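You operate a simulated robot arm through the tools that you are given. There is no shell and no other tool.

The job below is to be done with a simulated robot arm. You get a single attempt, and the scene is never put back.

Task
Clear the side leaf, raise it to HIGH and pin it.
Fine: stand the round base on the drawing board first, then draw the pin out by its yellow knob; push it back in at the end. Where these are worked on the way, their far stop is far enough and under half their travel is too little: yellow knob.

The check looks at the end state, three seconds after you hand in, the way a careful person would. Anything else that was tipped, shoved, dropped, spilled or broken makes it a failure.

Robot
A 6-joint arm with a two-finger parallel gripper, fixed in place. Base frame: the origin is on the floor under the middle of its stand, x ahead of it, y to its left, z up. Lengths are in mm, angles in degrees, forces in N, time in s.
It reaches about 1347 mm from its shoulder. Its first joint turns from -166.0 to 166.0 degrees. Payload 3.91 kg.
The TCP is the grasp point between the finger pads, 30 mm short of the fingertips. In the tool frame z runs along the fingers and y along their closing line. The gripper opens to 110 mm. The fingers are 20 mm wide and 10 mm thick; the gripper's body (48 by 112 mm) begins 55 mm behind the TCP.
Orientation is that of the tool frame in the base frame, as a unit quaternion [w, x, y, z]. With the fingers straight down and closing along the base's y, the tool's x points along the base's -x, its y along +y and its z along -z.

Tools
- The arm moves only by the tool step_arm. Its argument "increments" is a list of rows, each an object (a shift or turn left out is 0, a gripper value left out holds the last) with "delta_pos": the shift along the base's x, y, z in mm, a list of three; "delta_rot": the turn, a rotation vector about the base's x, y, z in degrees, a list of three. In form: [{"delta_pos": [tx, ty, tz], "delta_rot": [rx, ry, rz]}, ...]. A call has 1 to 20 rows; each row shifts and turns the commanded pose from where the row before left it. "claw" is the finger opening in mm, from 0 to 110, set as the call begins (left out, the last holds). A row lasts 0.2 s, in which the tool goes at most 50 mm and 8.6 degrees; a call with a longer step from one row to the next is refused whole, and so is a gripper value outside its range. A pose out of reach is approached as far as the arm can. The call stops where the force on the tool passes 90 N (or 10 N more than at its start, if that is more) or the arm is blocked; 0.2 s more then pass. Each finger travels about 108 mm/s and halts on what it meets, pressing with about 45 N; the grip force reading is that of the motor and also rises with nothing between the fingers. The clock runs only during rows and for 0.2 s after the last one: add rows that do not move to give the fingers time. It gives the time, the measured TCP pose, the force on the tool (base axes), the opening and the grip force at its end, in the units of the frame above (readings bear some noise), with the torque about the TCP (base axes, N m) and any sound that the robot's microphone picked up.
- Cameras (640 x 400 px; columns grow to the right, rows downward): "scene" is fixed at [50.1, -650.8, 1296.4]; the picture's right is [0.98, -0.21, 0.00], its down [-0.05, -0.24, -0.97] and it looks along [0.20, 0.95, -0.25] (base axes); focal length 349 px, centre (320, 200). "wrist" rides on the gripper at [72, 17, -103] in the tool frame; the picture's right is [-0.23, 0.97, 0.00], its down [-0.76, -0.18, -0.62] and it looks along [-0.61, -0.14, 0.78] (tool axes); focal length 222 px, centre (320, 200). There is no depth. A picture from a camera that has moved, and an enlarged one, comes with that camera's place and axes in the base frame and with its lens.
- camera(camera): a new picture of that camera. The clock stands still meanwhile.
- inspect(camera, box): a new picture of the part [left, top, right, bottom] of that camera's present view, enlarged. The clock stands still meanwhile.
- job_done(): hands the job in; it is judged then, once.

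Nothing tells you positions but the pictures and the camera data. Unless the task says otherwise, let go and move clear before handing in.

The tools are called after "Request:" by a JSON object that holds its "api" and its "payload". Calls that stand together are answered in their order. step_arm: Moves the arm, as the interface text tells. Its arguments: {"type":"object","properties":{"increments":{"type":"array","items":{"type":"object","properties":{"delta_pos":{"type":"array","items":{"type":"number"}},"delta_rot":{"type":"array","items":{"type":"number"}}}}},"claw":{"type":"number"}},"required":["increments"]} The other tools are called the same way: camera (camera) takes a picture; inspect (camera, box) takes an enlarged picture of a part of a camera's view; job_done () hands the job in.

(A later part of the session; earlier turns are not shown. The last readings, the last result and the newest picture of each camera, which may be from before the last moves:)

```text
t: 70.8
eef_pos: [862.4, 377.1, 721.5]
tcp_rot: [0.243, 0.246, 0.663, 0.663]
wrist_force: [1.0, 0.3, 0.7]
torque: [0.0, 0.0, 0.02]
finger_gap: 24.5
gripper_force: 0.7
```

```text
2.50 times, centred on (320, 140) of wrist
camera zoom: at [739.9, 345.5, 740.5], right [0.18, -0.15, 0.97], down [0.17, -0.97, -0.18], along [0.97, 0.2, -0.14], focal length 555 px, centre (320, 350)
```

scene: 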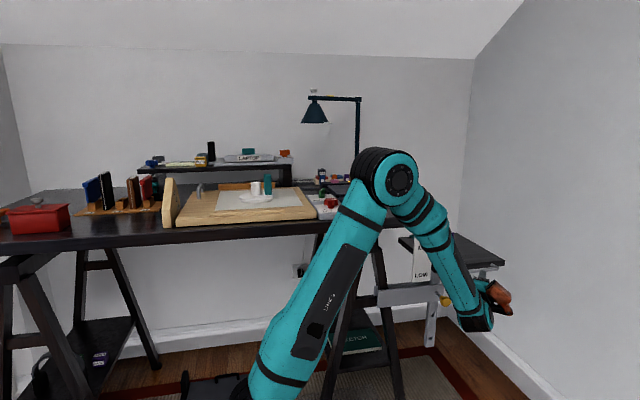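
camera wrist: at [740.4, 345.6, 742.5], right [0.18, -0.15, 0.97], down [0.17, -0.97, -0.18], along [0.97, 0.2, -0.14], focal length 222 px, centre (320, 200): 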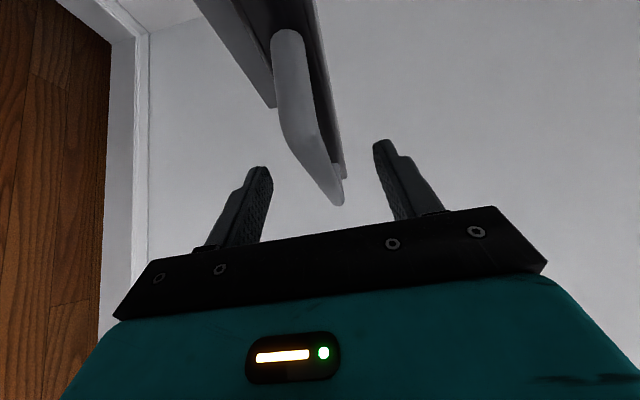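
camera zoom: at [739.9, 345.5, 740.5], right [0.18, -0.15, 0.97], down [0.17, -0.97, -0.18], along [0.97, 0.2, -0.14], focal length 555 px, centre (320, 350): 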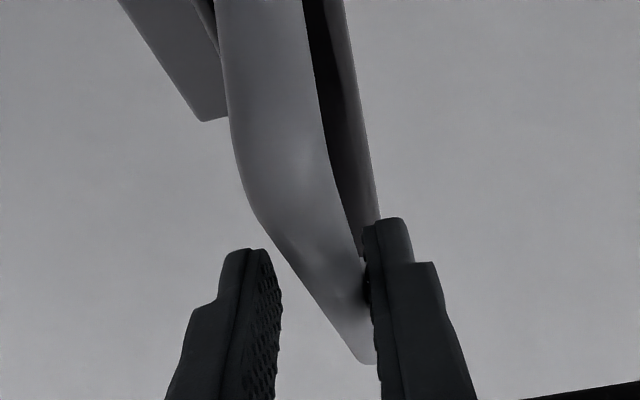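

The bar is between the pads, now nearly centred. I'll close fully on it.

Request:
{"api": "step_arm", "payload": {"increments": [{"delta_pos": [0, 0, 1.2]}, {"delta_pos": [0, 0, 0]}, {"delta_pos": [0, 0, 0]}, {"delta_pos": [0, 0, 0]}], "claw": 6}}

Request:
{"api": "inspect", "payload": {"camera": "wrist", "box": [210, 60, 430, 220]}}

Request:
{"api": "camera", "payload": {"camera": "scene"}}

```text
t: 71.8
eef_pos: [862.3, 377.4, 724.8]
tcp_rot: [0.243, 0.246, 0.663, 0.664]
wrist_force: [10.5, 4.1, 26.9]
torque: [0.17, -0.09, -0.06]
finger_gap: 19.5
gripper_force: 13.9
```

```text
2.50 times, centred on (320, 140) of wrist
camera zoom: at [739.4, 345.3, 742.5], right [0.17, -0.15, 0.97], down [0.17, -0.97, -0.18], along [0.97, 0.2, -0.14], focal length 555 px, centre (320, 350)
```

zoom: 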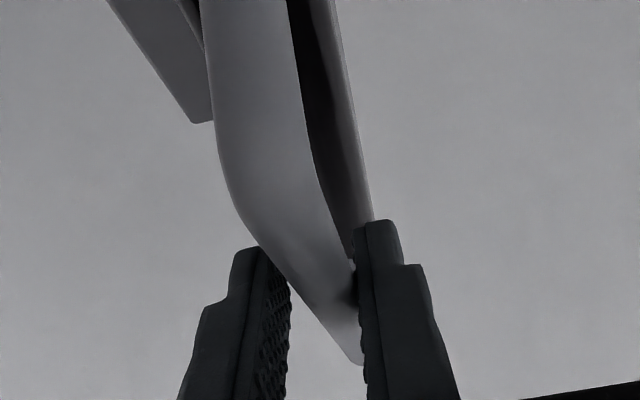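

```text
taken
```

scene: 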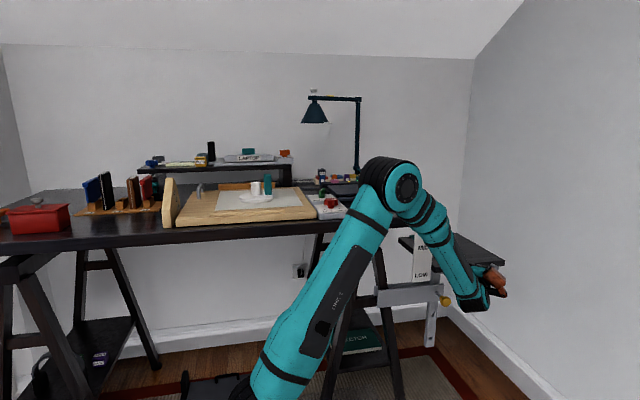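

Request:
{"api": "step_arm", "payload": {"increments": [{"delta_pos": [0, 0, 0]}, {"delta_pos": [0, 0, 0]}, {"delta_pos": [0, 0, 0]}]}}

```text
t: 72.6
eef_pos: [863.0, 376.6, 724.5]
tcp_rot: [0.243, 0.247, 0.663, 0.664]
wrist_force: [11.8, 3.0, 27.7]
torque: [0.21, -0.08, -0.09]
finger_gap: 19.9
gripper_force: 13.9
```

Only the upper finger seems to be touching, and it presses down, so the bar is about 3–4 mm above the grip centre. I'll raise the tool slightly to centre it.

Request:
{"api": "step_arm", "payload": {"increments": [{"delta_pos": [0, 0, 1]}, {"delta_pos": [0, 0, 1]}, {"delta_pos": [0, 0, 0]}]}}

Request:
{"api": "inspect", "payload": {"camera": "wrist", "box": [210, 60, 430, 220]}}

```text
t: 73.4
eef_pos: [862.4, 377.0, 726.7]
tcp_rot: [0.244, 0.246, 0.663, 0.664]
wrist_force: [-4.5, -7.3, 20.3]
torque: [0.23, -0.29, 0.0]
finger_gap: 16.0
gripper_force: 10.2
```

```text
2.50 times, centred on (320, 140) of wrist
camera zoom: at [739.2, 345.3, 744.4], right [0.18, -0.15, 0.97], down [0.17, -0.97, -0.18], along [0.97, 0.2, -0.14], focal length 555 px, centre (320, 350)
```

zoom: 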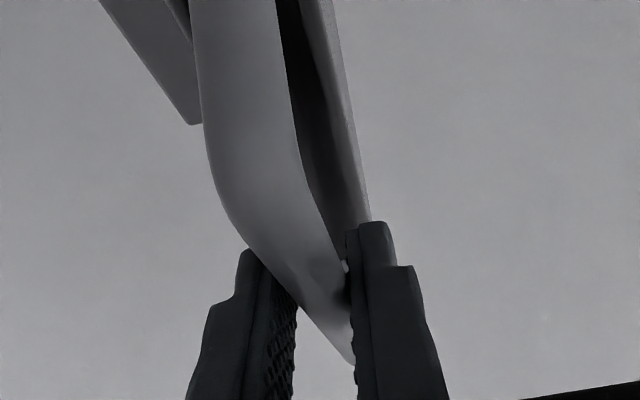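

The gap shrinks as I rise, so it is centring. I'll continue until both pads bear on the bar.

Request:
{"api": "step_arm", "payload": {"increments": [{"delta_pos": [0, 0, 1]}, {"delta_pos": [0, 0, 1]}, {"delta_pos": [0, 0, 0]}, {"delta_pos": [0, 0, 0]}]}}

Request:
{"api": "inspect", "payload": {"camera": "wrist", "box": [210, 60, 430, 220]}}

```text
t: 74.4
eef_pos: [861.6, 377.0, 727.6]
tcp_rot: [0.243, 0.246, 0.664, 0.663]
wrist_force: [-6.2, -7.6, 10.3]
torque: [0.08, -0.49, 0.08]
finger_gap: 12.6
gripper_force: 44.8
```

```text
2.50 times, centred on (320, 140) of wrist
camera zoom: at [739.6, 345.9, 746.1], right [0.18, -0.15, 0.97], down [0.17, -0.97, -0.18], along [0.97, 0.2, -0.14], focal length 555 px, centre (320, 350)
```

zoom: 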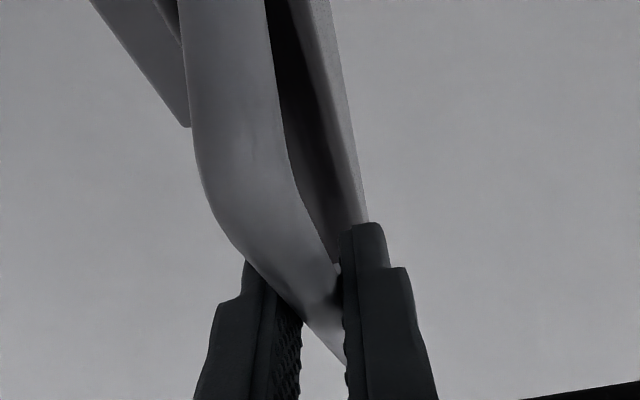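

The bar is gripped (12.6 mm, 45 N). I'll lift slowly and read the load.

Request:
{"api": "step_arm", "payload": {"increments": [{"delta_pos": [0, 0, 1]}, {"delta_pos": [0, 0, 2]}, {"delta_pos": [0, 0, 2]}, {"delta_pos": [0, 0, 0]}]}}

Request:
{"api": "inspect", "payload": {"camera": "scene", "box": [380, 200, 520, 320]}}

```text
t: 75.4
eef_pos: [863.2, 377.1, 732.3]
tcp_rot: [0.244, 0.246, 0.664, 0.662]
wrist_force: [-34.7, -20.5, -8.8]
torque: [-0.09, -0.4, 0.23]
finger_gap: 12.6
gripper_force: 44.9
```

```text
3.33 times, centred on (450, 260) of scene
camera zoom: at [50.1, -650.8, 1296.4], right [0.98, -0.21, 0.0], down [-0.05, -0.24, -0.97], along [0.2, 0.95, -0.25], focal length 1164 px, centre (-113, 0)
```

zoom: 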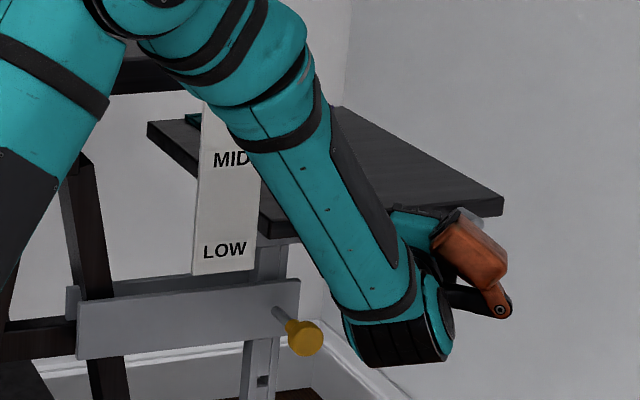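

The vertical load is small but there is some side load. I'll relieve that slightly and continue the lift.

Request:
{"api": "step_arm", "payload": {"increments": [{"delta_pos": [-0.8, -0.5, 0]}, {"delta_pos": [0, 0, 3]}, {"delta_pos": [0, 0, 4]}, {"delta_pos": [0, 0, 4]}, {"delta_pos": [0, 0, 0]}]}}

Request:
{"api": "inspect", "payload": {"camera": "scene", "box": [380, 200, 520, 320]}}

Request:
{"api": "inspect", "payload": {"camera": "wrist", "box": [210, 60, 430, 220]}}

```text
t: 76.6
eef_pos: [864.4, 376.6, 745.3]
tcp_rot: [0.243, 0.246, 0.663, 0.664]
wrist_force: [4.6, 5.2, 2.0]
torque: [0.03, -0.3, 0.16]
finger_gap: 12.9
gripper_force: 44.7
```

```text
3.33 times, centred on (450, 260) of scene
camera zoom: at [50.1, -650.8, 1296.4], right [0.98, -0.21, 0.0], down [-0.05, -0.24, -0.97], along [0.2, 0.95, -0.25], focal length 1164 px, centre (-113, 0)
```

zoom: 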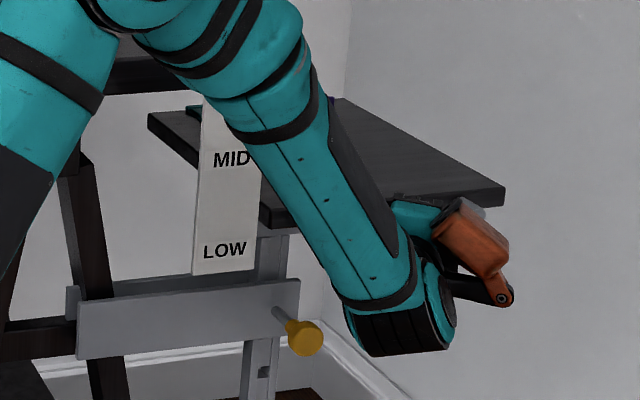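

```text
2.50 times, centred on (320, 140) of wrist
camera zoom: at [739.7, 345.9, 762.7], right [0.17, -0.15, 0.97], down [0.17, -0.97, -0.18], along [0.97, 0.2, -0.14], focal length 555 px, centre (320, 350)
```

zoom: 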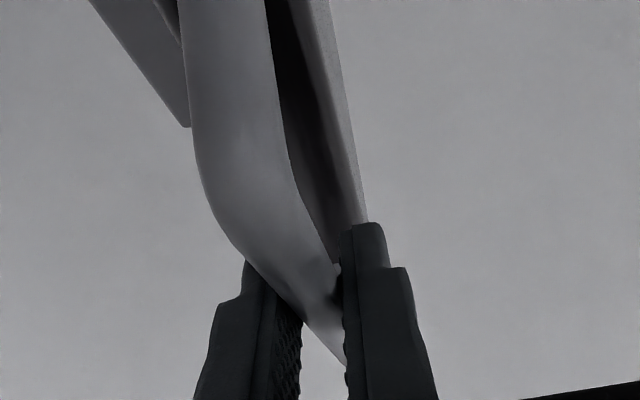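

The leaf follows with almost no load, so it holds by friction. I'll raise it steadily toward HIGH, about 207 mm above the LOW position.

Request:
{"api": "step_arm", "payload": {"increments": [{"delta_pos": [0, 0, 5]}, {"delta_pos": [0, 0, 8]}, {"delta_pos": [0, 0, 8]}, {"delta_pos": [0, 0, 8]}, {"delta_pos": [0, 0, 8]}, {"delta_pos": [0, 0, 8]}, {"delta_pos": [0, 0, 8]}, {"delta_pos": [0, 0, 8]}, {"delta_pos": [0, 0, 8]}, {"delta_pos": [0, 0, 6]}, {"delta_pos": [0, 0, 0]}]}}

Request:
{"api": "camera", "payload": {"camera": "scene"}}

Request:
{"api": "inspect", "payload": {"camera": "scene", "box": [380, 180, 540, 320]}}

```text
t: 79.0
eef_pos: [863.4, 377.6, 816.9]
tcp_rot: [0.243, 0.246, 0.664, 0.663]
wrist_force: [13.3, 15.4, -1.6]
torque: [-0.08, -0.46, -0.33]
finger_gap: 12.8
gripper_force: 45.4
```

```text
taken
```

scene: 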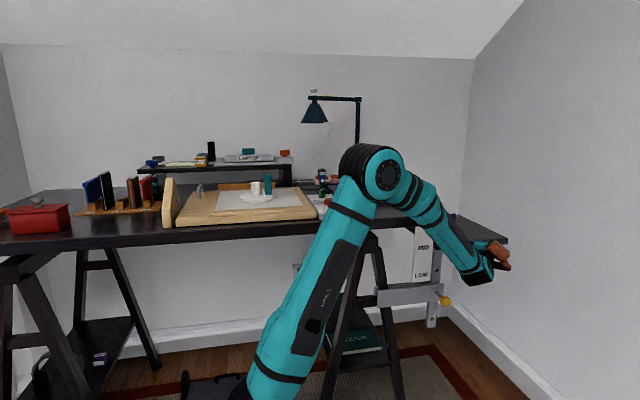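

```text
2.86 times, centred on (460, 250) of scene
camera zoom: at [50.1, -650.8, 1296.4], right [0.98, -0.21, 0.0], down [-0.05, -0.24, -0.97], along [0.2, 0.95, -0.25], focal length 998 px, centre (-80, 57)
```

zoom: 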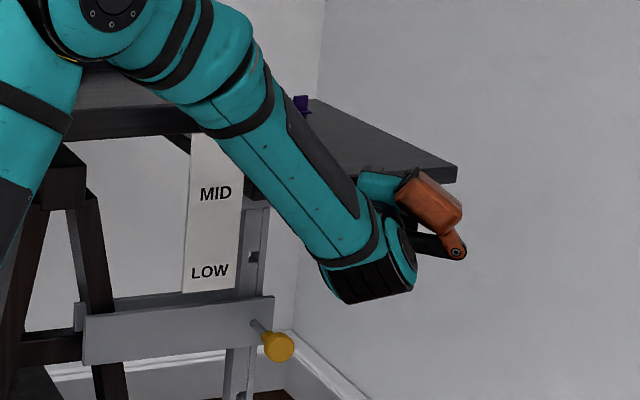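

The leaf is passing MID smoothly. I'll continue up.

Request:
{"api": "step_arm", "payload": {"increments": [{"delta_pos": [0, 0, 5]}, {"delta_pos": [0, 0, 8]}, {"delta_pos": [0, 0, 8]}, {"delta_pos": [0, 0, 8]}, {"delta_pos": [0, 0, 8]}, {"delta_pos": [0, 0, 8]}, {"delta_pos": [0, 0, 8]}, {"delta_pos": [0, 0, 8]}, {"delta_pos": [0, 0, 8]}, {"delta_pos": [0, 0, 8]}, {"delta_pos": [0, 0, 8]}, {"delta_pos": [0, 0, 8]}, {"delta_pos": [0, 0, 7]}, {"delta_pos": [0, 0, 0]}]}}

Request:
{"api": "camera", "payload": {"camera": "scene"}}

Request:
{"api": "inspect", "payload": {"camera": "scene", "box": [380, 180, 540, 320]}}

Request:
{"api": "camera", "payload": {"camera": "wrist"}}

```text
t: 82.0
eef_pos: [863.0, 376.9, 918.3]
tcp_rot: [0.244, 0.245, 0.663, 0.663]
wrist_force: [-15.9, 2.3, -1.6]
torque: [-0.11, -0.37, 0.73]
finger_gap: 12.9
gripper_force: 45.2
```

```text
taken
```

scene: 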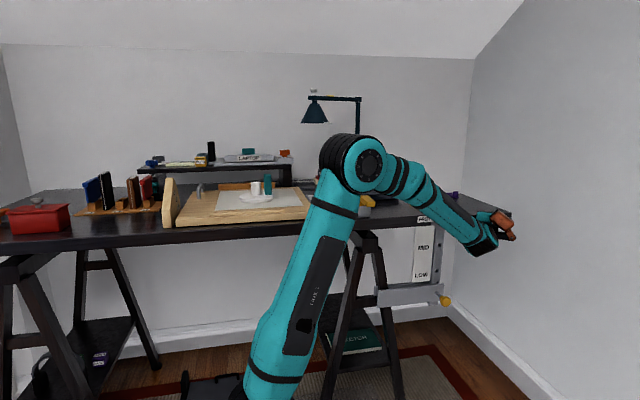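

```text
2.86 times, centred on (460, 250) of scene
camera zoom: at [50.1, -650.8, 1296.4], right [0.98, -0.21, 0.0], down [-0.05, -0.24, -0.97], along [0.2, 0.95, -0.25], focal length 998 px, centre (-80, 57)
```

zoom: 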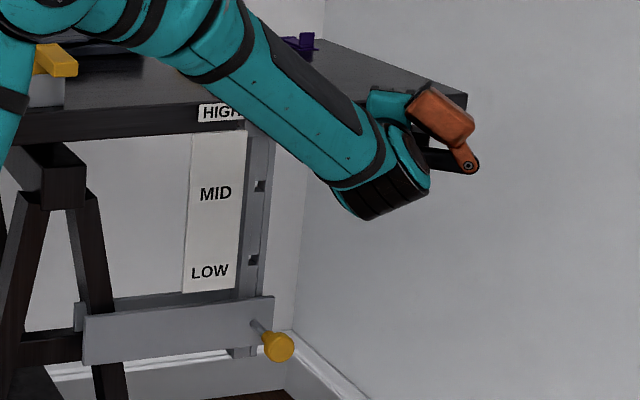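

```text
taken
camera wrist: at [739.7, 345.8, 936.9], right [0.18, -0.15, 0.97], down [0.17, -0.97, -0.18], along [0.97, 0.2, -0.14], focal length 222 px, centre (320, 200)
```

wrist: 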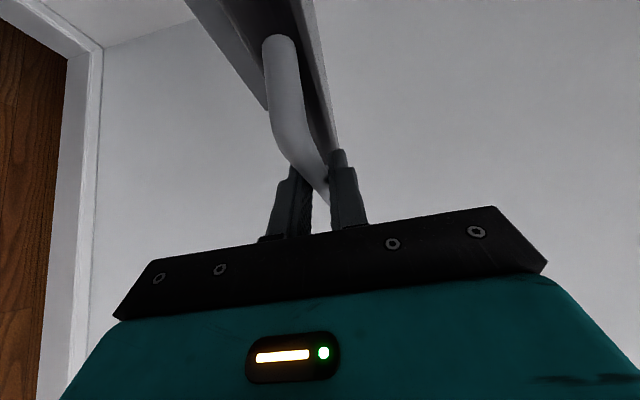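

About 16 mm remain by my estimate. I'll go up carefully in small steps and check the vertical force for a stop.

Request:
{"api": "step_arm", "payload": {"increments": [{"delta_pos": [0, 0, 4]}, {"delta_pos": [0, 0, 4]}, {"delta_pos": [0, 0, 3]}, {"delta_pos": [0, 0, 0]}]}}

Request:
{"api": "step_arm", "payload": {"increments": [{"delta_pos": [0, 0, 2]}, {"delta_pos": [0, 0, 1.5]}, {"delta_pos": [0, 0, 0]}]}}

Request:
{"api": "inspect", "payload": {"camera": "scene", "box": [410, 215, 470, 315]}}

Request:
{"api": "inspect", "payload": {"camera": "scene", "box": [400, 200, 480, 250]}}

```text
t: 83.0
eef_pos: [863.6, 377.1, 930.5]
tcp_rot: [0.244, 0.246, 0.663, 0.663]
wrist_force: [1.4, 14.2, 4.2]
torque: [0.03, -0.3, -0.88]
finger_gap: 12.6
gripper_force: 45.0
```

```text
t: 83.8
eef_pos: [862.7, 377.3, 932.2]
tcp_rot: [0.243, 0.246, 0.664, 0.663]
wrist_force: [10.3, 17.7, 4.2]
torque: [-0.01, -0.38, 0.1]
finger_gap: 12.8
gripper_force: 44.9
```

```text
4.00 times, centred on (440, 265) of scene
camera zoom: at [50.1, -650.8, 1296.4], right [0.98, -0.21, 0.0], down [-0.05, -0.24, -0.97], along [0.2, 0.95, -0.25], focal length 1397 px, centre (-160, -60)
```

zoom: 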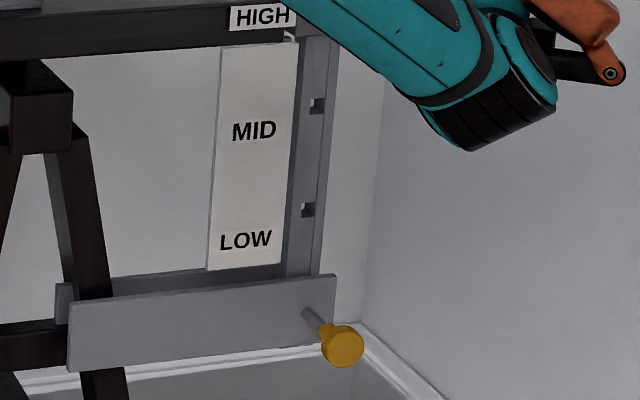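

```text
8.00 times, centred on (440, 225) of scene
camera zoom: at [50.1, -650.8, 1296.4], right [0.98, -0.21, 0.0], down [-0.05, -0.24, -0.97], along [0.2, 0.95, -0.25], focal length 2794 px, centre (-640, 0)
```

zoom: 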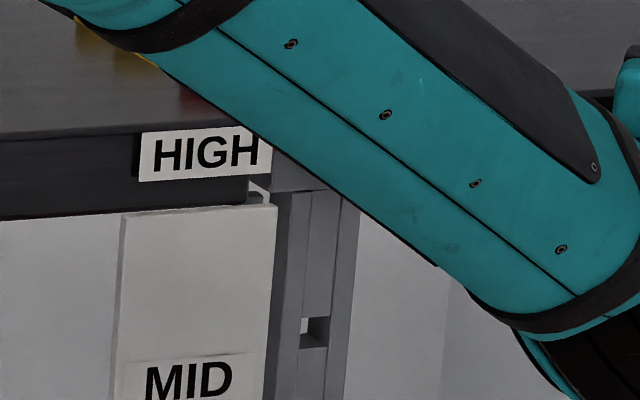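

The holes and pin measure within about 2 mm of alignment, which agrees with my estimate of 1.5 mm to go. I'll raise that last bit and measure at higher zoom.

Request:
{"api": "step_arm", "payload": {"increments": [{"delta_pos": [0, 0, 1.5]}, {"delta_pos": [0, 0, 0]}, {"delta_pos": [0, 0, 0]}]}}

Request:
{"api": "inspect", "payload": {"camera": "scene", "box": [430, 230, 450, 270]}}

Request:
{"api": "inspect", "payload": {"camera": "scene", "box": [425, 270, 457, 310]}}

```text
t: 84.6
eef_pos: [863.4, 376.2, 934.5]
tcp_rot: [0.243, 0.246, 0.663, 0.664]
wrist_force: [10.6, 15.8, 5.2]
torque: [0.01, -0.38, 0.66]
finger_gap: 12.7
gripper_force: 44.3
```

```text
10.00 times, centred on (440, 250) of scene
camera zoom: at [50.1, -650.8, 1296.4], right [0.98, -0.21, 0.0], down [-0.05, -0.24, -0.97], along [0.2, 0.95, -0.25], focal length 3493 px, centre (-880, -300)
```

zoom: 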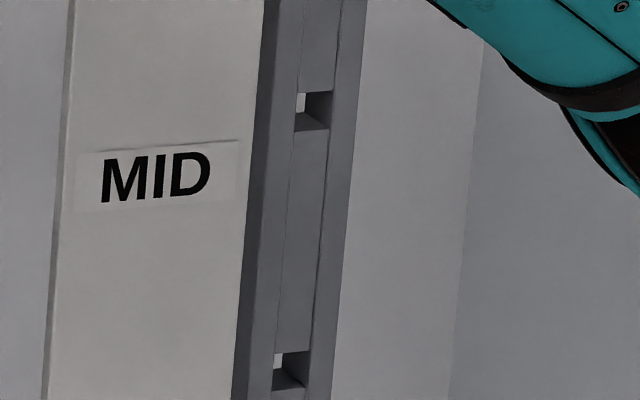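

```text
10.00 times, centred on (441, 290) of scene
camera zoom: at [50.1, -650.8, 1296.4], right [0.98, -0.21, 0.0], down [-0.05, -0.24, -0.97], along [0.2, 0.95, -0.25], focal length 3493 px, centre (-890, -700)
```

zoom: 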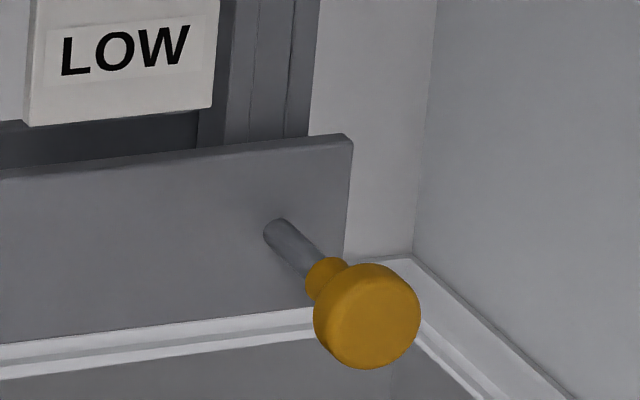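

The third hole now lines up with the pin height to within a couple of millimetres, and the hole is about 15 mm against a pin of about 10 mm. I'll open the fingers slightly while keeping the lower one under the bar, to see whether the leaf stays up.

Request:
{"api": "step_arm", "payload": {"increments": [{"delta_pos": [0, 0, 0]}, {"delta_pos": [0, 0, 0]}, {"delta_pos": [0, 0, 0]}, {"delta_pos": [0, 0, 0]}, {"delta_pos": [0, 0, 0]}], "claw": 20}}

Request:
{"api": "inspect", "payload": {"camera": "scene", "box": [430, 230, 450, 270]}}

Request:
{"api": "inspect", "payload": {"camera": "wrist", "box": [210, 60, 430, 220]}}

```text
t: 85.8
eef_pos: [863.0, 376.9, 934.1]
tcp_rot: [0.243, 0.246, 0.664, 0.663]
wrist_force: [-0.6, -0.1, -0.4]
torque: [-0.01, -0.01, 0.01]
finger_gap: 20.3
gripper_force: 0.0
```

```text
10.00 times, centred on (440, 250) of scene
camera zoom: at [50.1, -650.8, 1296.4], right [0.98, -0.21, 0.0], down [-0.05, -0.24, -0.97], along [0.2, 0.95, -0.25], focal length 3493 px, centre (-880, -300)
```

zoom: 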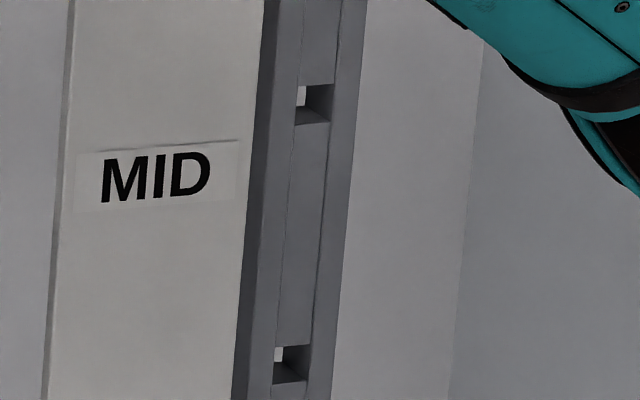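

```text
2.50 times, centred on (320, 140) of wrist
camera zoom: at [739.6, 345.3, 953.4], right [0.18, -0.15, 0.97], down [0.17, -0.97, -0.18], along [0.97, 0.2, -0.14], focal length 555 px, centre (320, 350)
```

zoom: 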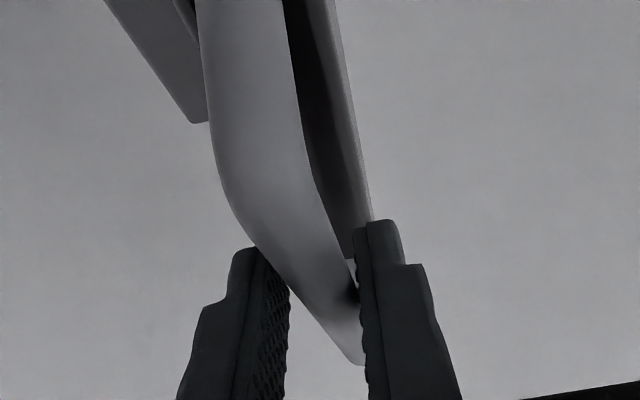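

Interesting: on release the leaf floated up about 2.7 mm rather than dropping. I'll zoom further to check the hole-to-pin alignment.

Request:
{"api": "inspect", "payload": {"camera": "scene", "box": [430, 284, 446, 300]}}

Request:
{"api": "inspect", "payload": {"camera": "scene", "box": [430, 258, 446, 274]}}

Request:
{"api": "inspect", "payload": {"camera": "scene", "box": [432, 232, 448, 248]}}

Request:
{"api": "inspect", "payload": {"camera": "scene", "box": [400, 190, 520, 260]}}

```text
16.00 times, centred on (438, 292) of scene
camera zoom: at [50.1, -650.8, 1296.4], right [0.98, -0.21, 0.0], down [-0.05, -0.24, -0.97], along [0.2, 0.95, -0.25], focal length 5588 px, centre (-1568, -1272)
```

zoom: 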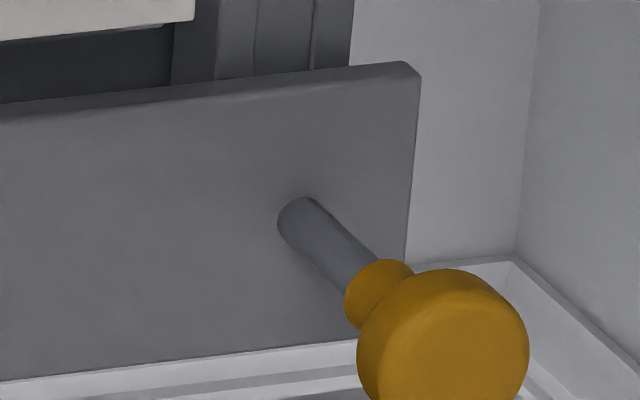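

```text
16.00 times, centred on (438, 266) of scene
camera zoom: at [50.1, -650.8, 1296.4], right [0.98, -0.21, 0.0], down [-0.05, -0.24, -0.97], along [0.2, 0.95, -0.25], focal length 5588 px, centre (-1568, -856)
```

zoom: 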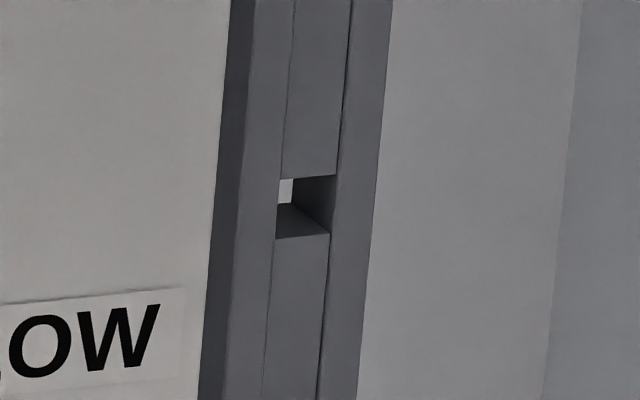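

```text
16.00 times, centred on (440, 240) of scene
camera zoom: at [50.1, -650.8, 1296.4], right [0.98, -0.21, 0.0], down [-0.05, -0.24, -0.97], along [0.2, 0.95, -0.25], focal length 5588 px, centre (-1600, -440)
```

zoom: 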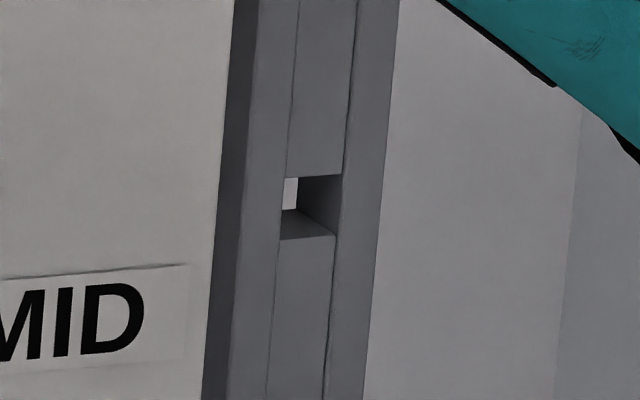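

```text
5.33 times, centred on (460, 225) of scene
camera zoom: at [50.1, -650.8, 1296.4], right [0.98, -0.21, 0.0], down [-0.05, -0.24, -0.97], along [0.2, 0.95, -0.25], focal length 1863 px, centre (-427, 67)
```

zoom: 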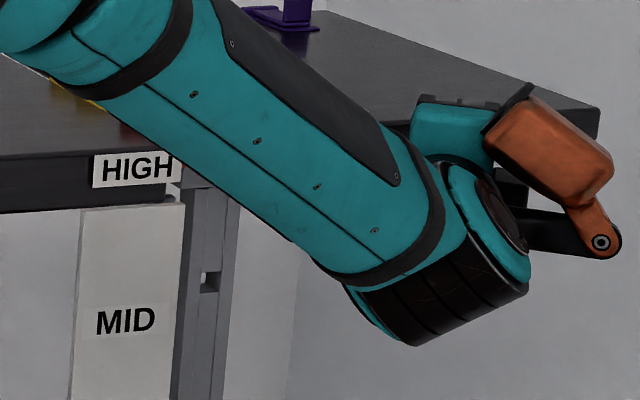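

Request:
{"api": "step_arm", "payload": {"increments": [{"delta_pos": [0, 0, 0]}, {"delta_pos": [0, 0, 0]}, {"delta_pos": [0, 0, 0]}, {"delta_pos": [0, 0, 0]}, {"delta_pos": [0, 0, 0]}, {"delta_pos": [0, 0, 0]}, {"delta_pos": [0, 0, 0]}, {"delta_pos": [0, 0, 0]}, {"delta_pos": [0, 0, 0]}, {"delta_pos": [0, 0, 0]}]}}

Request:
{"api": "inspect", "payload": {"camera": "scene", "box": [430, 258, 446, 274]}}

```text
t: 88.0
eef_pos: [862.8, 376.0, 934.9]
tcp_rot: [0.243, 0.246, 0.664, 0.663]
wrist_force: [0.8, -0.4, 0.1]
torque: [-0.02, -0.01, 0.0]
finger_gap: 20.2
gripper_force: 0.1
```

```text
16.00 times, centred on (438, 266) of scene
camera zoom: at [50.1, -650.8, 1296.4], right [0.98, -0.21, 0.0], down [-0.05, -0.24, -0.97], along [0.2, 0.95, -0.25], focal length 5588 px, centre (-1568, -856)
```

zoom: 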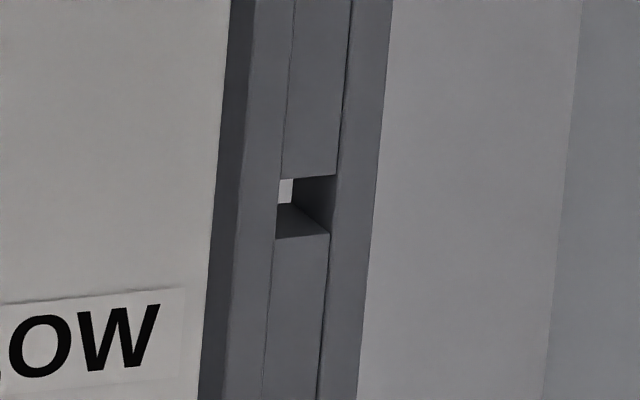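

The leaf is stable and not drifting. I'll open fully, back out from the handle, and return to the knob.

Request:
{"api": "step_arm", "payload": {"increments": [{"delta_pos": [0, 0, 0]}, {"delta_pos": [0, 0, 0]}, {"delta_pos": [-5, -8, 0]}, {"delta_pos": [-15, -22, 0]}, {"delta_pos": [-20, -28, 0]}, {"delta_pos": [-25, -25, -5]}, {"delta_pos": [-25, -15, -20]}, {"delta_pos": [-20, -8, -35]}, {"delta_pos": [-15, 0, -40]}, {"delta_pos": [-10, 0, -45]}, {"delta_pos": [-10, 0, -45]}, {"delta_pos": [-10, 0, -45]}, {"delta_pos": [-8, 0, -40]}, {"delta_pos": [0, 0, -25]}, {"delta_pos": [0, 0, -15]}, {"delta_pos": [0, 0, 0]}], "claw": 70}}

Request:
{"api": "camera", "payload": {"camera": "wrist"}}

Request:
{"api": "camera", "payload": {"camera": "scene"}}

```text
t: 91.4
eef_pos: [702.2, 269.4, 616.1]
tcp_rot: [0.244, 0.246, 0.664, 0.663]
wrist_force: [-0.1, 0.9, 0.6]
torque: [0.0, -0.03, 0.0]
finger_gap: 69.9
gripper_force: 0.1
```

```text
taken
camera wrist: at [577.7, 239.6, 636.1], right [0.18, -0.15, 0.97], down [0.17, -0.97, -0.18], along [0.97, 0.2, -0.14], focal length 222 px, centre (320, 200)
```

wrist: 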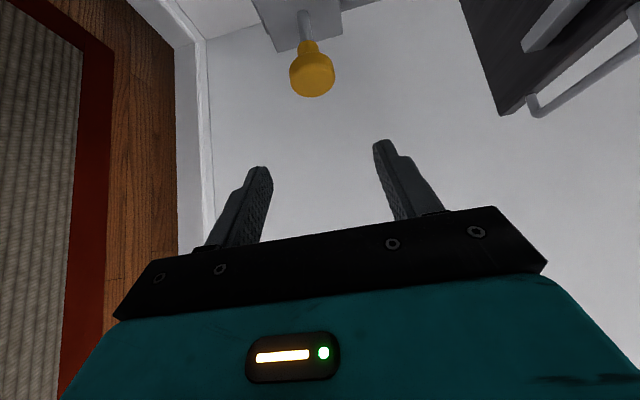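

```text
taken
```

scene: 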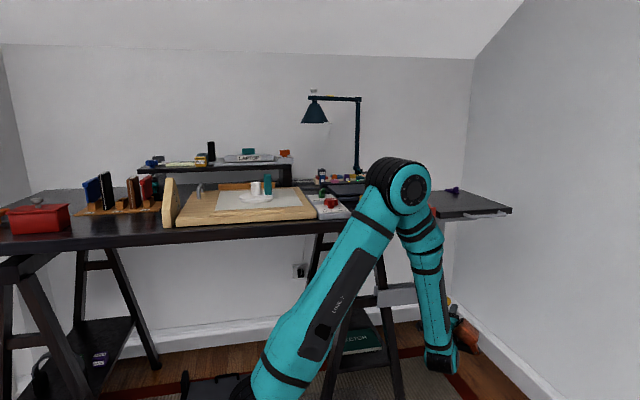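

The leaf stays up, level with the desk. I'll approach the drawn-out knob again.

Request:
{"api": "step_arm", "payload": {"increments": [{"delta_pos": [10, 26, 1]}, {"delta_pos": [10, 27, 1]}, {"delta_pos": [9, 25, 1]}, {"delta_pos": [6, 18, 0.4]}, {"delta_pos": [0, 0, 0]}]}}

Request:
{"api": "inspect", "payload": {"camera": "wrist", "box": [210, 60, 430, 220]}}

Request:
{"api": "inspect", "payload": {"camera": "scene", "box": [400, 190, 520, 320]}}

```text
t: 92.6
eef_pos: [735.5, 364.0, 620.4]
tcp_rot: [0.244, 0.246, 0.663, 0.663]
wrist_force: [-0.5, -0.1, -0.7]
torque: [0.0, 0.02, 0.0]
finger_gap: 70.0
gripper_force: 0.2
```

```text
2.50 times, centred on (320, 140) of wrist
camera zoom: at [612.4, 334.7, 640.1], right [0.18, -0.15, 0.97], down [0.17, -0.97, -0.18], along [0.97, 0.2, -0.14], focal length 555 px, centre (320, 350)
```

zoom: 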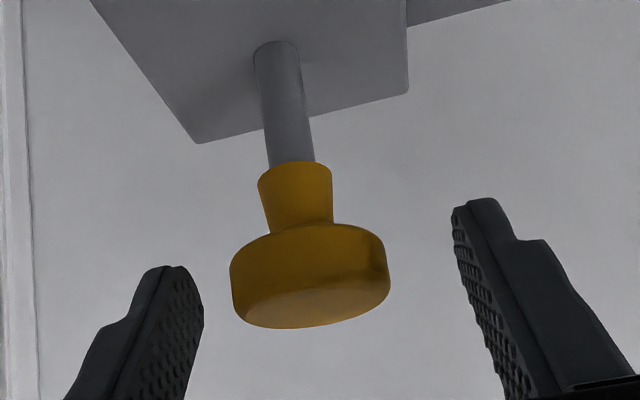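

```text
3.08 times, centred on (460, 255) of scene
camera zoom: at [50.1, -650.8, 1296.4], right [0.98, -0.21, 0.0], down [-0.05, -0.24, -0.97], along [0.2, 0.95, -0.25], focal length 1075 px, centre (-111, 31)
```

zoom: 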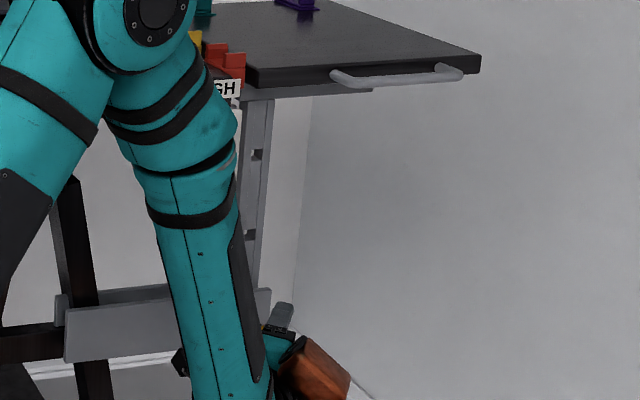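

I'll advance a few more millimetres so the grip matches the original one, then close on the knob.

Request:
{"api": "step_arm", "payload": {"increments": [{"delta_pos": [2, 6, 0.3]}, {"delta_pos": [0, 0, 0]}]}}

Request:
{"api": "step_arm", "payload": {"increments": [{"delta_pos": [0, 0, 0]}, {"delta_pos": [0, 0, 0]}, {"delta_pos": [0, 0, 0]}, {"delta_pos": [0, 0, 0]}, {"delta_pos": [0, 0, 0]}], "claw": 32}}

Request:
{"api": "inspect", "payload": {"camera": "wrist", "box": [210, 60, 430, 220]}}

```text
t: 93.2
eef_pos: [736.2, 370.3, 622.4]
tcp_rot: [0.243, 0.246, 0.664, 0.664]
wrist_force: [0.3, -0.4, -0.1]
torque: [-0.02, 0.01, -0.01]
finger_gap: 70.1
gripper_force: 0.0
```

```text
t: 94.4
eef_pos: [737.2, 370.6, 620.9]
tcp_rot: [0.244, 0.246, 0.664, 0.663]
wrist_force: [-2.1, 0.0, -17.3]
torque: [-0.17, 0.1, 0.0]
finger_gap: 40.6
gripper_force: 8.2
```

```text
2.50 times, centred on (320, 140) of wrist
camera zoom: at [614.2, 340.7, 640.4], right [0.18, -0.15, 0.97], down [0.17, -0.97, -0.18], along [0.97, 0.2, -0.15], focal length 555 px, centre (320, 350)
```

zoom: 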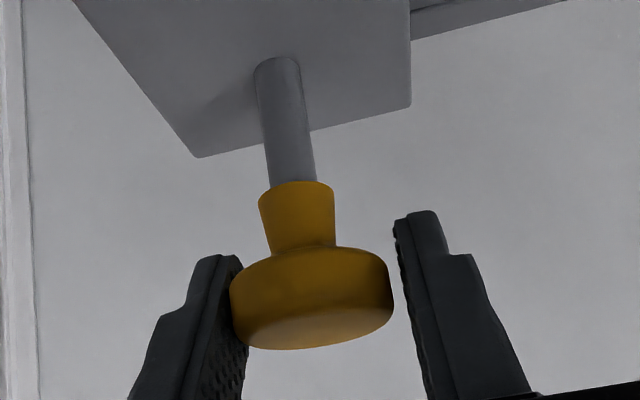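

Only the lower finger is touching, so the knob is about 2 mm below centre. I'll shift down to centre the grip.

Request:
{"api": "step_arm", "payload": {"increments": [{"delta_pos": [0, 0, -1]}, {"delta_pos": [0, 0, -0.8]}, {"delta_pos": [0, 0, 0]}, {"delta_pos": [0, 0, 0]}]}}

```text
t: 95.4
eef_pos: [738.7, 372.1, 620.2]
tcp_rot: [0.244, 0.246, 0.664, 0.663]
wrist_force: [-0.3, 1.0, -11.7]
torque: [-0.08, 0.03, 0.04]
finger_gap: 37.8
gripper_force: 5.7
```

Request:
{"api": "step_arm", "payload": {"increments": [{"delta_pos": [0, 0, -0.7]}, {"delta_pos": [0, 0, 0]}, {"delta_pos": [0, 0, 0]}]}}

```text
t: 96.2
eef_pos: [737.8, 372.5, 620.0]
tcp_rot: [0.244, 0.246, 0.664, 0.663]
wrist_force: [3.1, 0.4, -7.0]
torque: [-0.08, 0.02, 0.04]
finger_gap: 37.1
gripper_force: 45.4
```

The knob is firmly gripped. I'll push it in along +y in small steps and watch the axial force.

Request:
{"api": "step_arm", "payload": {"increments": [{"delta_pos": [0, 2, 0]}, {"delta_pos": [0, 3, 0]}, {"delta_pos": [0, 3, 0]}, {"delta_pos": [0, 0, 0]}]}}

Request:
{"api": "step_arm", "payload": {"increments": [{"delta_pos": [0, 2, 0]}, {"delta_pos": [0, 2, 0]}, {"delta_pos": [0, 0, 0]}]}}

Request:
{"api": "inspect", "payload": {"camera": "wrist", "box": [210, 60, 430, 220]}}

```text
t: 97.2
eef_pos: [737.4, 379.1, 620.4]
tcp_rot: [0.244, 0.247, 0.664, 0.662]
wrist_force: [10.1, -0.5, -10.0]
torque: [-0.09, 0.07, -0.31]
finger_gap: 36.8
gripper_force: 44.8
```

```text
t: 98.0
eef_pos: [738.0, 384.0, 620.7]
tcp_rot: [0.244, 0.246, 0.663, 0.663]
wrist_force: [13.2, -0.4, -10.5]
torque: [-0.06, 0.04, -0.49]
finger_gap: 36.5
gripper_force: 44.7
```

```text
2.50 times, centred on (320, 140) of wrist
camera zoom: at [614.1, 352.9, 638.8], right [0.18, -0.15, 0.97], down [0.17, -0.97, -0.18], along [0.97, 0.2, -0.15], focal length 555 px, centre (320, 350)
```

zoom: 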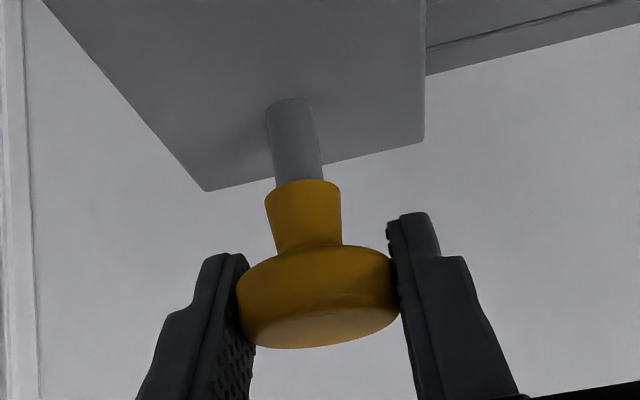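

Request:
{"api": "step_arm", "payload": {"increments": [{"delta_pos": [0.2, 2, 0]}, {"delta_pos": [0, 2, 0]}, {"delta_pos": [0, 2, 0]}, {"delta_pos": [0, 0, 0]}]}}

Request:
{"api": "step_arm", "payload": {"increments": [{"delta_pos": [0, 2, 0]}, {"delta_pos": [0, 2, 0]}, {"delta_pos": [0, 2, 0]}, {"delta_pos": [0, 0, 0]}]}}

Request:
{"api": "inspect", "payload": {"camera": "wrist", "box": [210, 60, 430, 220]}}

```text
t: 99.0
eef_pos: [737.3, 390.4, 621.0]
tcp_rot: [0.243, 0.246, 0.664, 0.663]
wrist_force: [5.5, 0.0, -9.4]
torque: [-0.09, 0.05, -0.2]
finger_gap: 36.8
gripper_force: 44.8
```

```text
t: 100.0
eef_pos: [736.8, 396.7, 619.2]
tcp_rot: [0.243, 0.247, 0.664, 0.663]
wrist_force: [10.3, 0.7, -5.6]
torque: [-0.07, 0.0, -0.02]
finger_gap: 36.8
gripper_force: 45.4
```

```text
2.50 times, centred on (320, 140) of wrist
camera zoom: at [614.0, 365.4, 638.6], right [0.18, -0.15, 0.97], down [0.17, -0.97, -0.18], along [0.97, 0.2, -0.14], focal length 555 px, centre (320, 350)
```

zoom: 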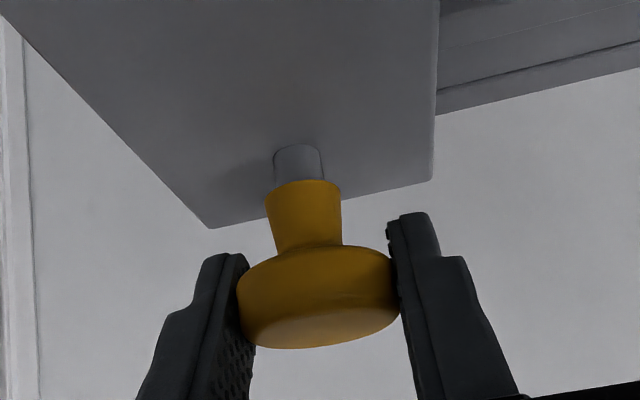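

About 9 mm remain and there is no resistance, so the pin is entering the hole. I'll continue to the seat.

Request:
{"api": "step_arm", "payload": {"increments": [{"delta_pos": [0, 2, 0]}, {"delta_pos": [0, 2, 0]}, {"delta_pos": [0, 2, 0]}, {"delta_pos": [0, 0, 0]}]}}

Request:
{"api": "step_arm", "payload": {"increments": [{"delta_pos": [0, 1.5, 0]}, {"delta_pos": [0, 1.5, 0]}, {"delta_pos": [0, 0, 0]}]}}

Request:
{"api": "inspect", "payload": {"camera": "wrist", "box": [210, 60, 430, 220]}}

```text
t: 101.0
eef_pos: [737.1, 401.9, 619.8]
tcp_rot: [0.243, 0.246, 0.663, 0.664]
wrist_force: [7.9, -0.3, -8.6]
torque: [-0.08, 0.06, -0.28]
finger_gap: 36.8
gripper_force: 45.4
```

```text
t: 101.8
eef_pos: [738.9, 404.4, 620.6]
tcp_rot: [0.243, 0.246, 0.663, 0.664]
wrist_force: [1.4, -0.7, -10.6]
torque: [-0.11, 0.07, -0.31]
finger_gap: 36.8
gripper_force: 44.9
```

```text
2.50 times, centred on (320, 140) of wrist
camera zoom: at [614.0, 374.3, 638.8], right [0.18, -0.15, 0.97], down [0.17, -0.97, -0.18], along [0.97, 0.2, -0.15], focal length 555 px, centre (320, 350)
```

zoom: 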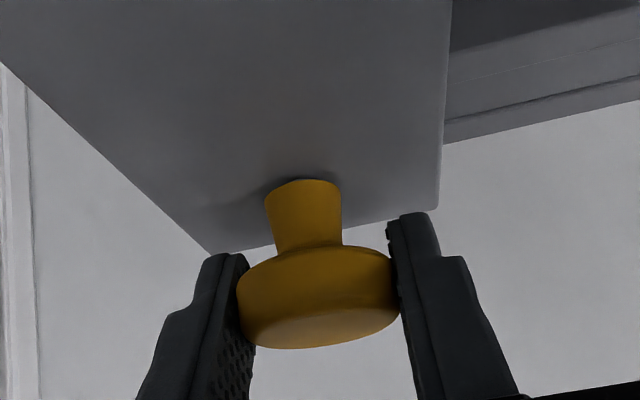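

The collar is back against the plate, as at the start. I'll press another millimetre to confirm the pin is seated.

Request:
{"api": "step_arm", "payload": {"increments": [{"delta_pos": [0, 1, 0]}, {"delta_pos": [0, 0.8, 0]}, {"delta_pos": [0, 0, 0]}]}}

Request:
{"api": "inspect", "payload": {"camera": "scene", "box": [400, 190, 520, 320]}}

```text
t: 102.6
eef_pos: [737.1, 406.2, 620.6]
tcp_rot: [0.243, 0.248, 0.664, 0.663]
wrist_force: [-8.3, -16.2, -12.1]
torque: [-0.13, 0.02, -0.14]
finger_gap: 36.7
gripper_force: 45.0
```

```text
3.08 times, centred on (460, 255) of scene
camera zoom: at [50.1, -650.8, 1296.4], right [0.98, -0.21, 0.0], down [-0.05, -0.24, -0.97], along [0.2, 0.95, -0.25], focal length 1075 px, centre (-111, 31)
```

zoom: 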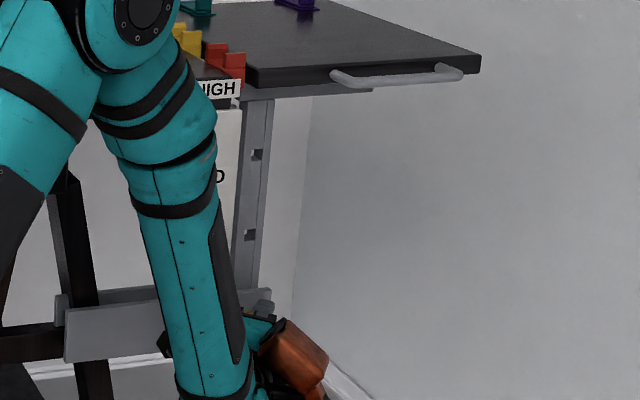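

The pin is seated against its stop (axial force -16 N). I'll relax and release the knob.

Request:
{"api": "step_arm", "payload": {"increments": [{"delta_pos": [0, -0.8, 0]}, {"delta_pos": [0, 0, 0]}]}}

Request:
{"api": "step_arm", "payload": {"increments": [{"delta_pos": [0, 0, 0]}, {"delta_pos": [0, 0, 0]}, {"delta_pos": [0, 0, 0]}], "claw": 70}}

Request:
{"api": "step_arm", "payload": {"increments": [{"delta_pos": [-5, -8, 0]}, {"delta_pos": [-15, -20, 0]}, {"delta_pos": [-20, -26, 0]}, {"delta_pos": [-20, -26, 0]}, {"delta_pos": [-15, -20, 0]}]}}

Request:
{"api": "camera", "payload": {"camera": "wrist"}}

Request:
{"api": "inspect", "payload": {"camera": "wrist", "box": [200, 0, 440, 180]}}

Request:
{"api": "camera", "payload": {"camera": "scene"}}

```text
t: 103.2
eef_pos: [736.6, 405.8, 619.8]
tcp_rot: [0.244, 0.246, 0.663, 0.664]
wrist_force: [-4.5, -15.2, -13.9]
torque: [-0.16, 0.09, -0.06]
finger_gap: 37.1
gripper_force: 45.0
```

```text
t: 104.0
eef_pos: [738.0, 406.6, 621.6]
tcp_rot: [0.243, 0.246, 0.664, 0.663]
wrist_force: [0.7, -0.2, -0.4]
torque: [0.01, -0.03, 0.01]
finger_gap: 70.2
gripper_force: 0.1
```

```text
t: 105.2
eef_pos: [661.5, 305.8, 621.0]
tcp_rot: [0.243, 0.246, 0.664, 0.663]
wrist_force: [-0.7, -0.4, 1.1]
torque: [0.01, 0.01, 0.01]
finger_gap: 69.9
gripper_force: 0.0
```

```text
taken
camera wrist: at [538.4, 275.2, 639.6], right [0.18, -0.15, 0.97], down [0.17, -0.97, -0.18], along [0.97, 0.2, -0.14], focal length 222 px, centre (320, 200)
```

wrist: 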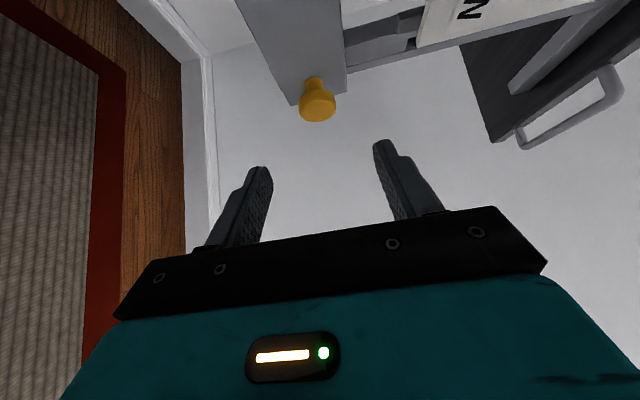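

```text
2.22 times, centred on (320, 90) of wrist
camera zoom: at [538.4, 275.2, 639.6], right [0.18, -0.15, 0.97], down [0.17, -0.97, -0.18], along [0.97, 0.2, -0.14], focal length 494 px, centre (320, 444)
```

zoom: 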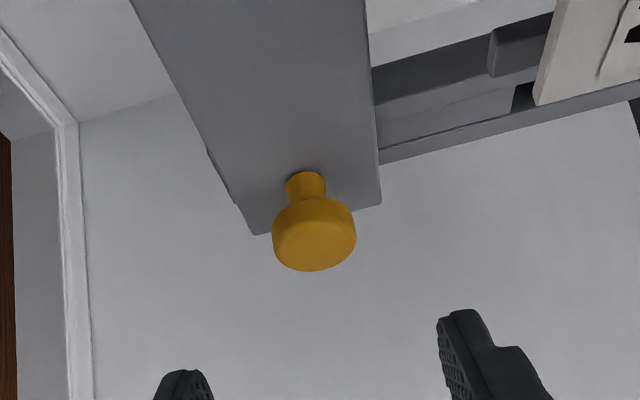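

```text
taken
```

scene: 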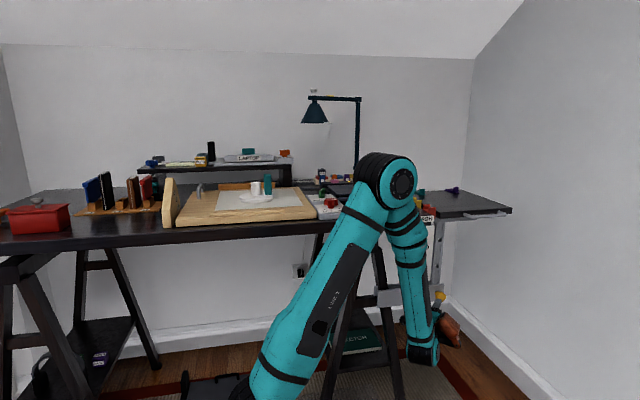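

The pin is fully in and the leaf is at desk level. I'll check the post holes again for movement, and view the leaf/desk/scale area closely.

Request:
{"api": "inspect", "payload": {"camera": "scene", "box": [430, 258, 446, 274]}}

Request:
{"api": "inspect", "payload": {"camera": "scene", "box": [410, 180, 520, 310]}}

Request:
{"api": "inspect", "payload": {"camera": "scene", "box": [200, 160, 340, 240]}}

```text
16.00 times, centred on (438, 266) of scene
camera zoom: at [50.1, -650.8, 1296.4], right [0.98, -0.21, 0.0], down [-0.05, -0.24, -0.97], along [0.2, 0.95, -0.25], focal length 5588 px, centre (-1568, -856)
```

zoom: 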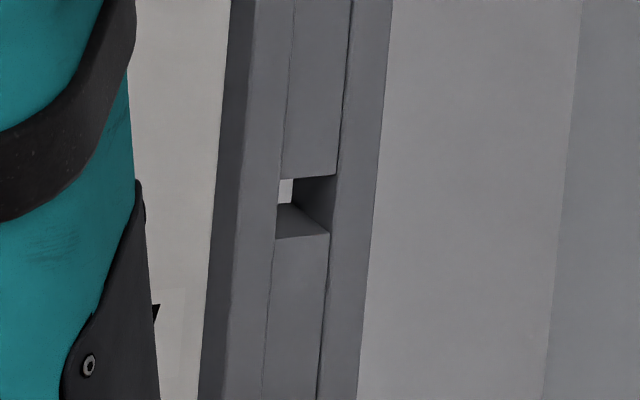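

```text
3.08 times, centred on (465, 245) of scene
camera zoom: at [50.1, -650.8, 1296.4], right [0.98, -0.21, 0.0], down [-0.05, -0.24, -0.97], along [0.2, 0.95, -0.25], focal length 1075 px, centre (-126, 62)
```

zoom: 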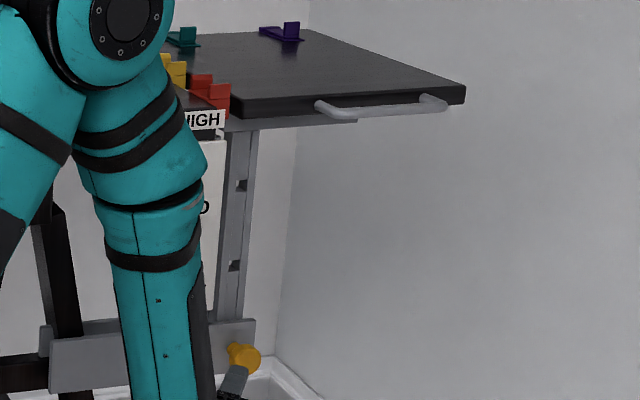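

```text
4.57 times, centred on (270, 200) of scene
camera zoom: at [50.1, -650.8, 1296.4], right [0.98, -0.21, 0.0], down [-0.05, -0.24, -0.97], along [0.2, 0.95, -0.25], focal length 1597 px, centre (549, 200)
```

zoom: 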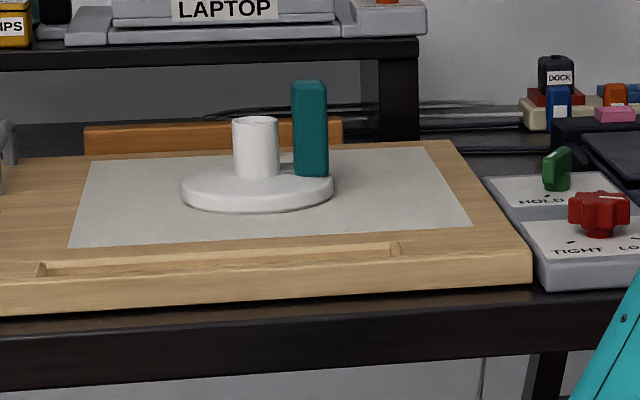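

The base and block stand properly on the board, and the leaf hasn't shifted. I'll withdraw the arm upward, bring the tool back to pointing down, and take a last look over the leaf.

Request:
{"api": "step_arm", "payload": {"increments": [{"delta_pos": [-5, -15, 10]}, {"delta_pos": [-6, -20, 30]}, {"delta_pos": [-6, -15, 36]}, {"delta_pos": [0, -6, 36]}, {"delta_pos": [0, 0, 33]}, {"delta_pos": [-2, -4, 36], "delta_rot": [-5.3, 4.51, 0]}, {"delta_pos": [-2, -4, 36], "delta_rot": [-5.3, 4.51, 0]}, {"delta_pos": [-2, -4, 36], "delta_rot": [-5.3, 4.51, 0]}, {"delta_pos": [-2, -4, 36], "delta_rot": [-5.3, 4.51, 0]}, {"delta_pos": [-2, -4, 36], "delta_rot": [-5.3, 4.51, 0]}]}}

Request:
{"api": "camera", "payload": {"camera": "scene"}}

```text
t: 107.4
eef_pos: [634.1, 231.1, 944.4]
tcp_rot: [0.161, 0.308, 0.831, 0.434]
wrist_force: [-0.2, -0.4, -0.7]
torque: [-0.03, -0.01, 0.02]
finger_gap: 70.2
gripper_force: 0.0
```

```text
taken
```

scene: 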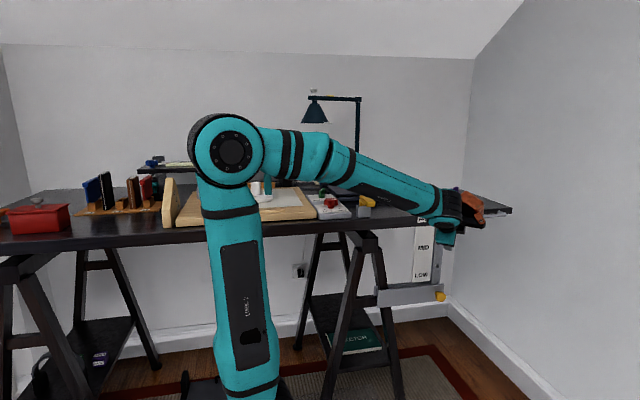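

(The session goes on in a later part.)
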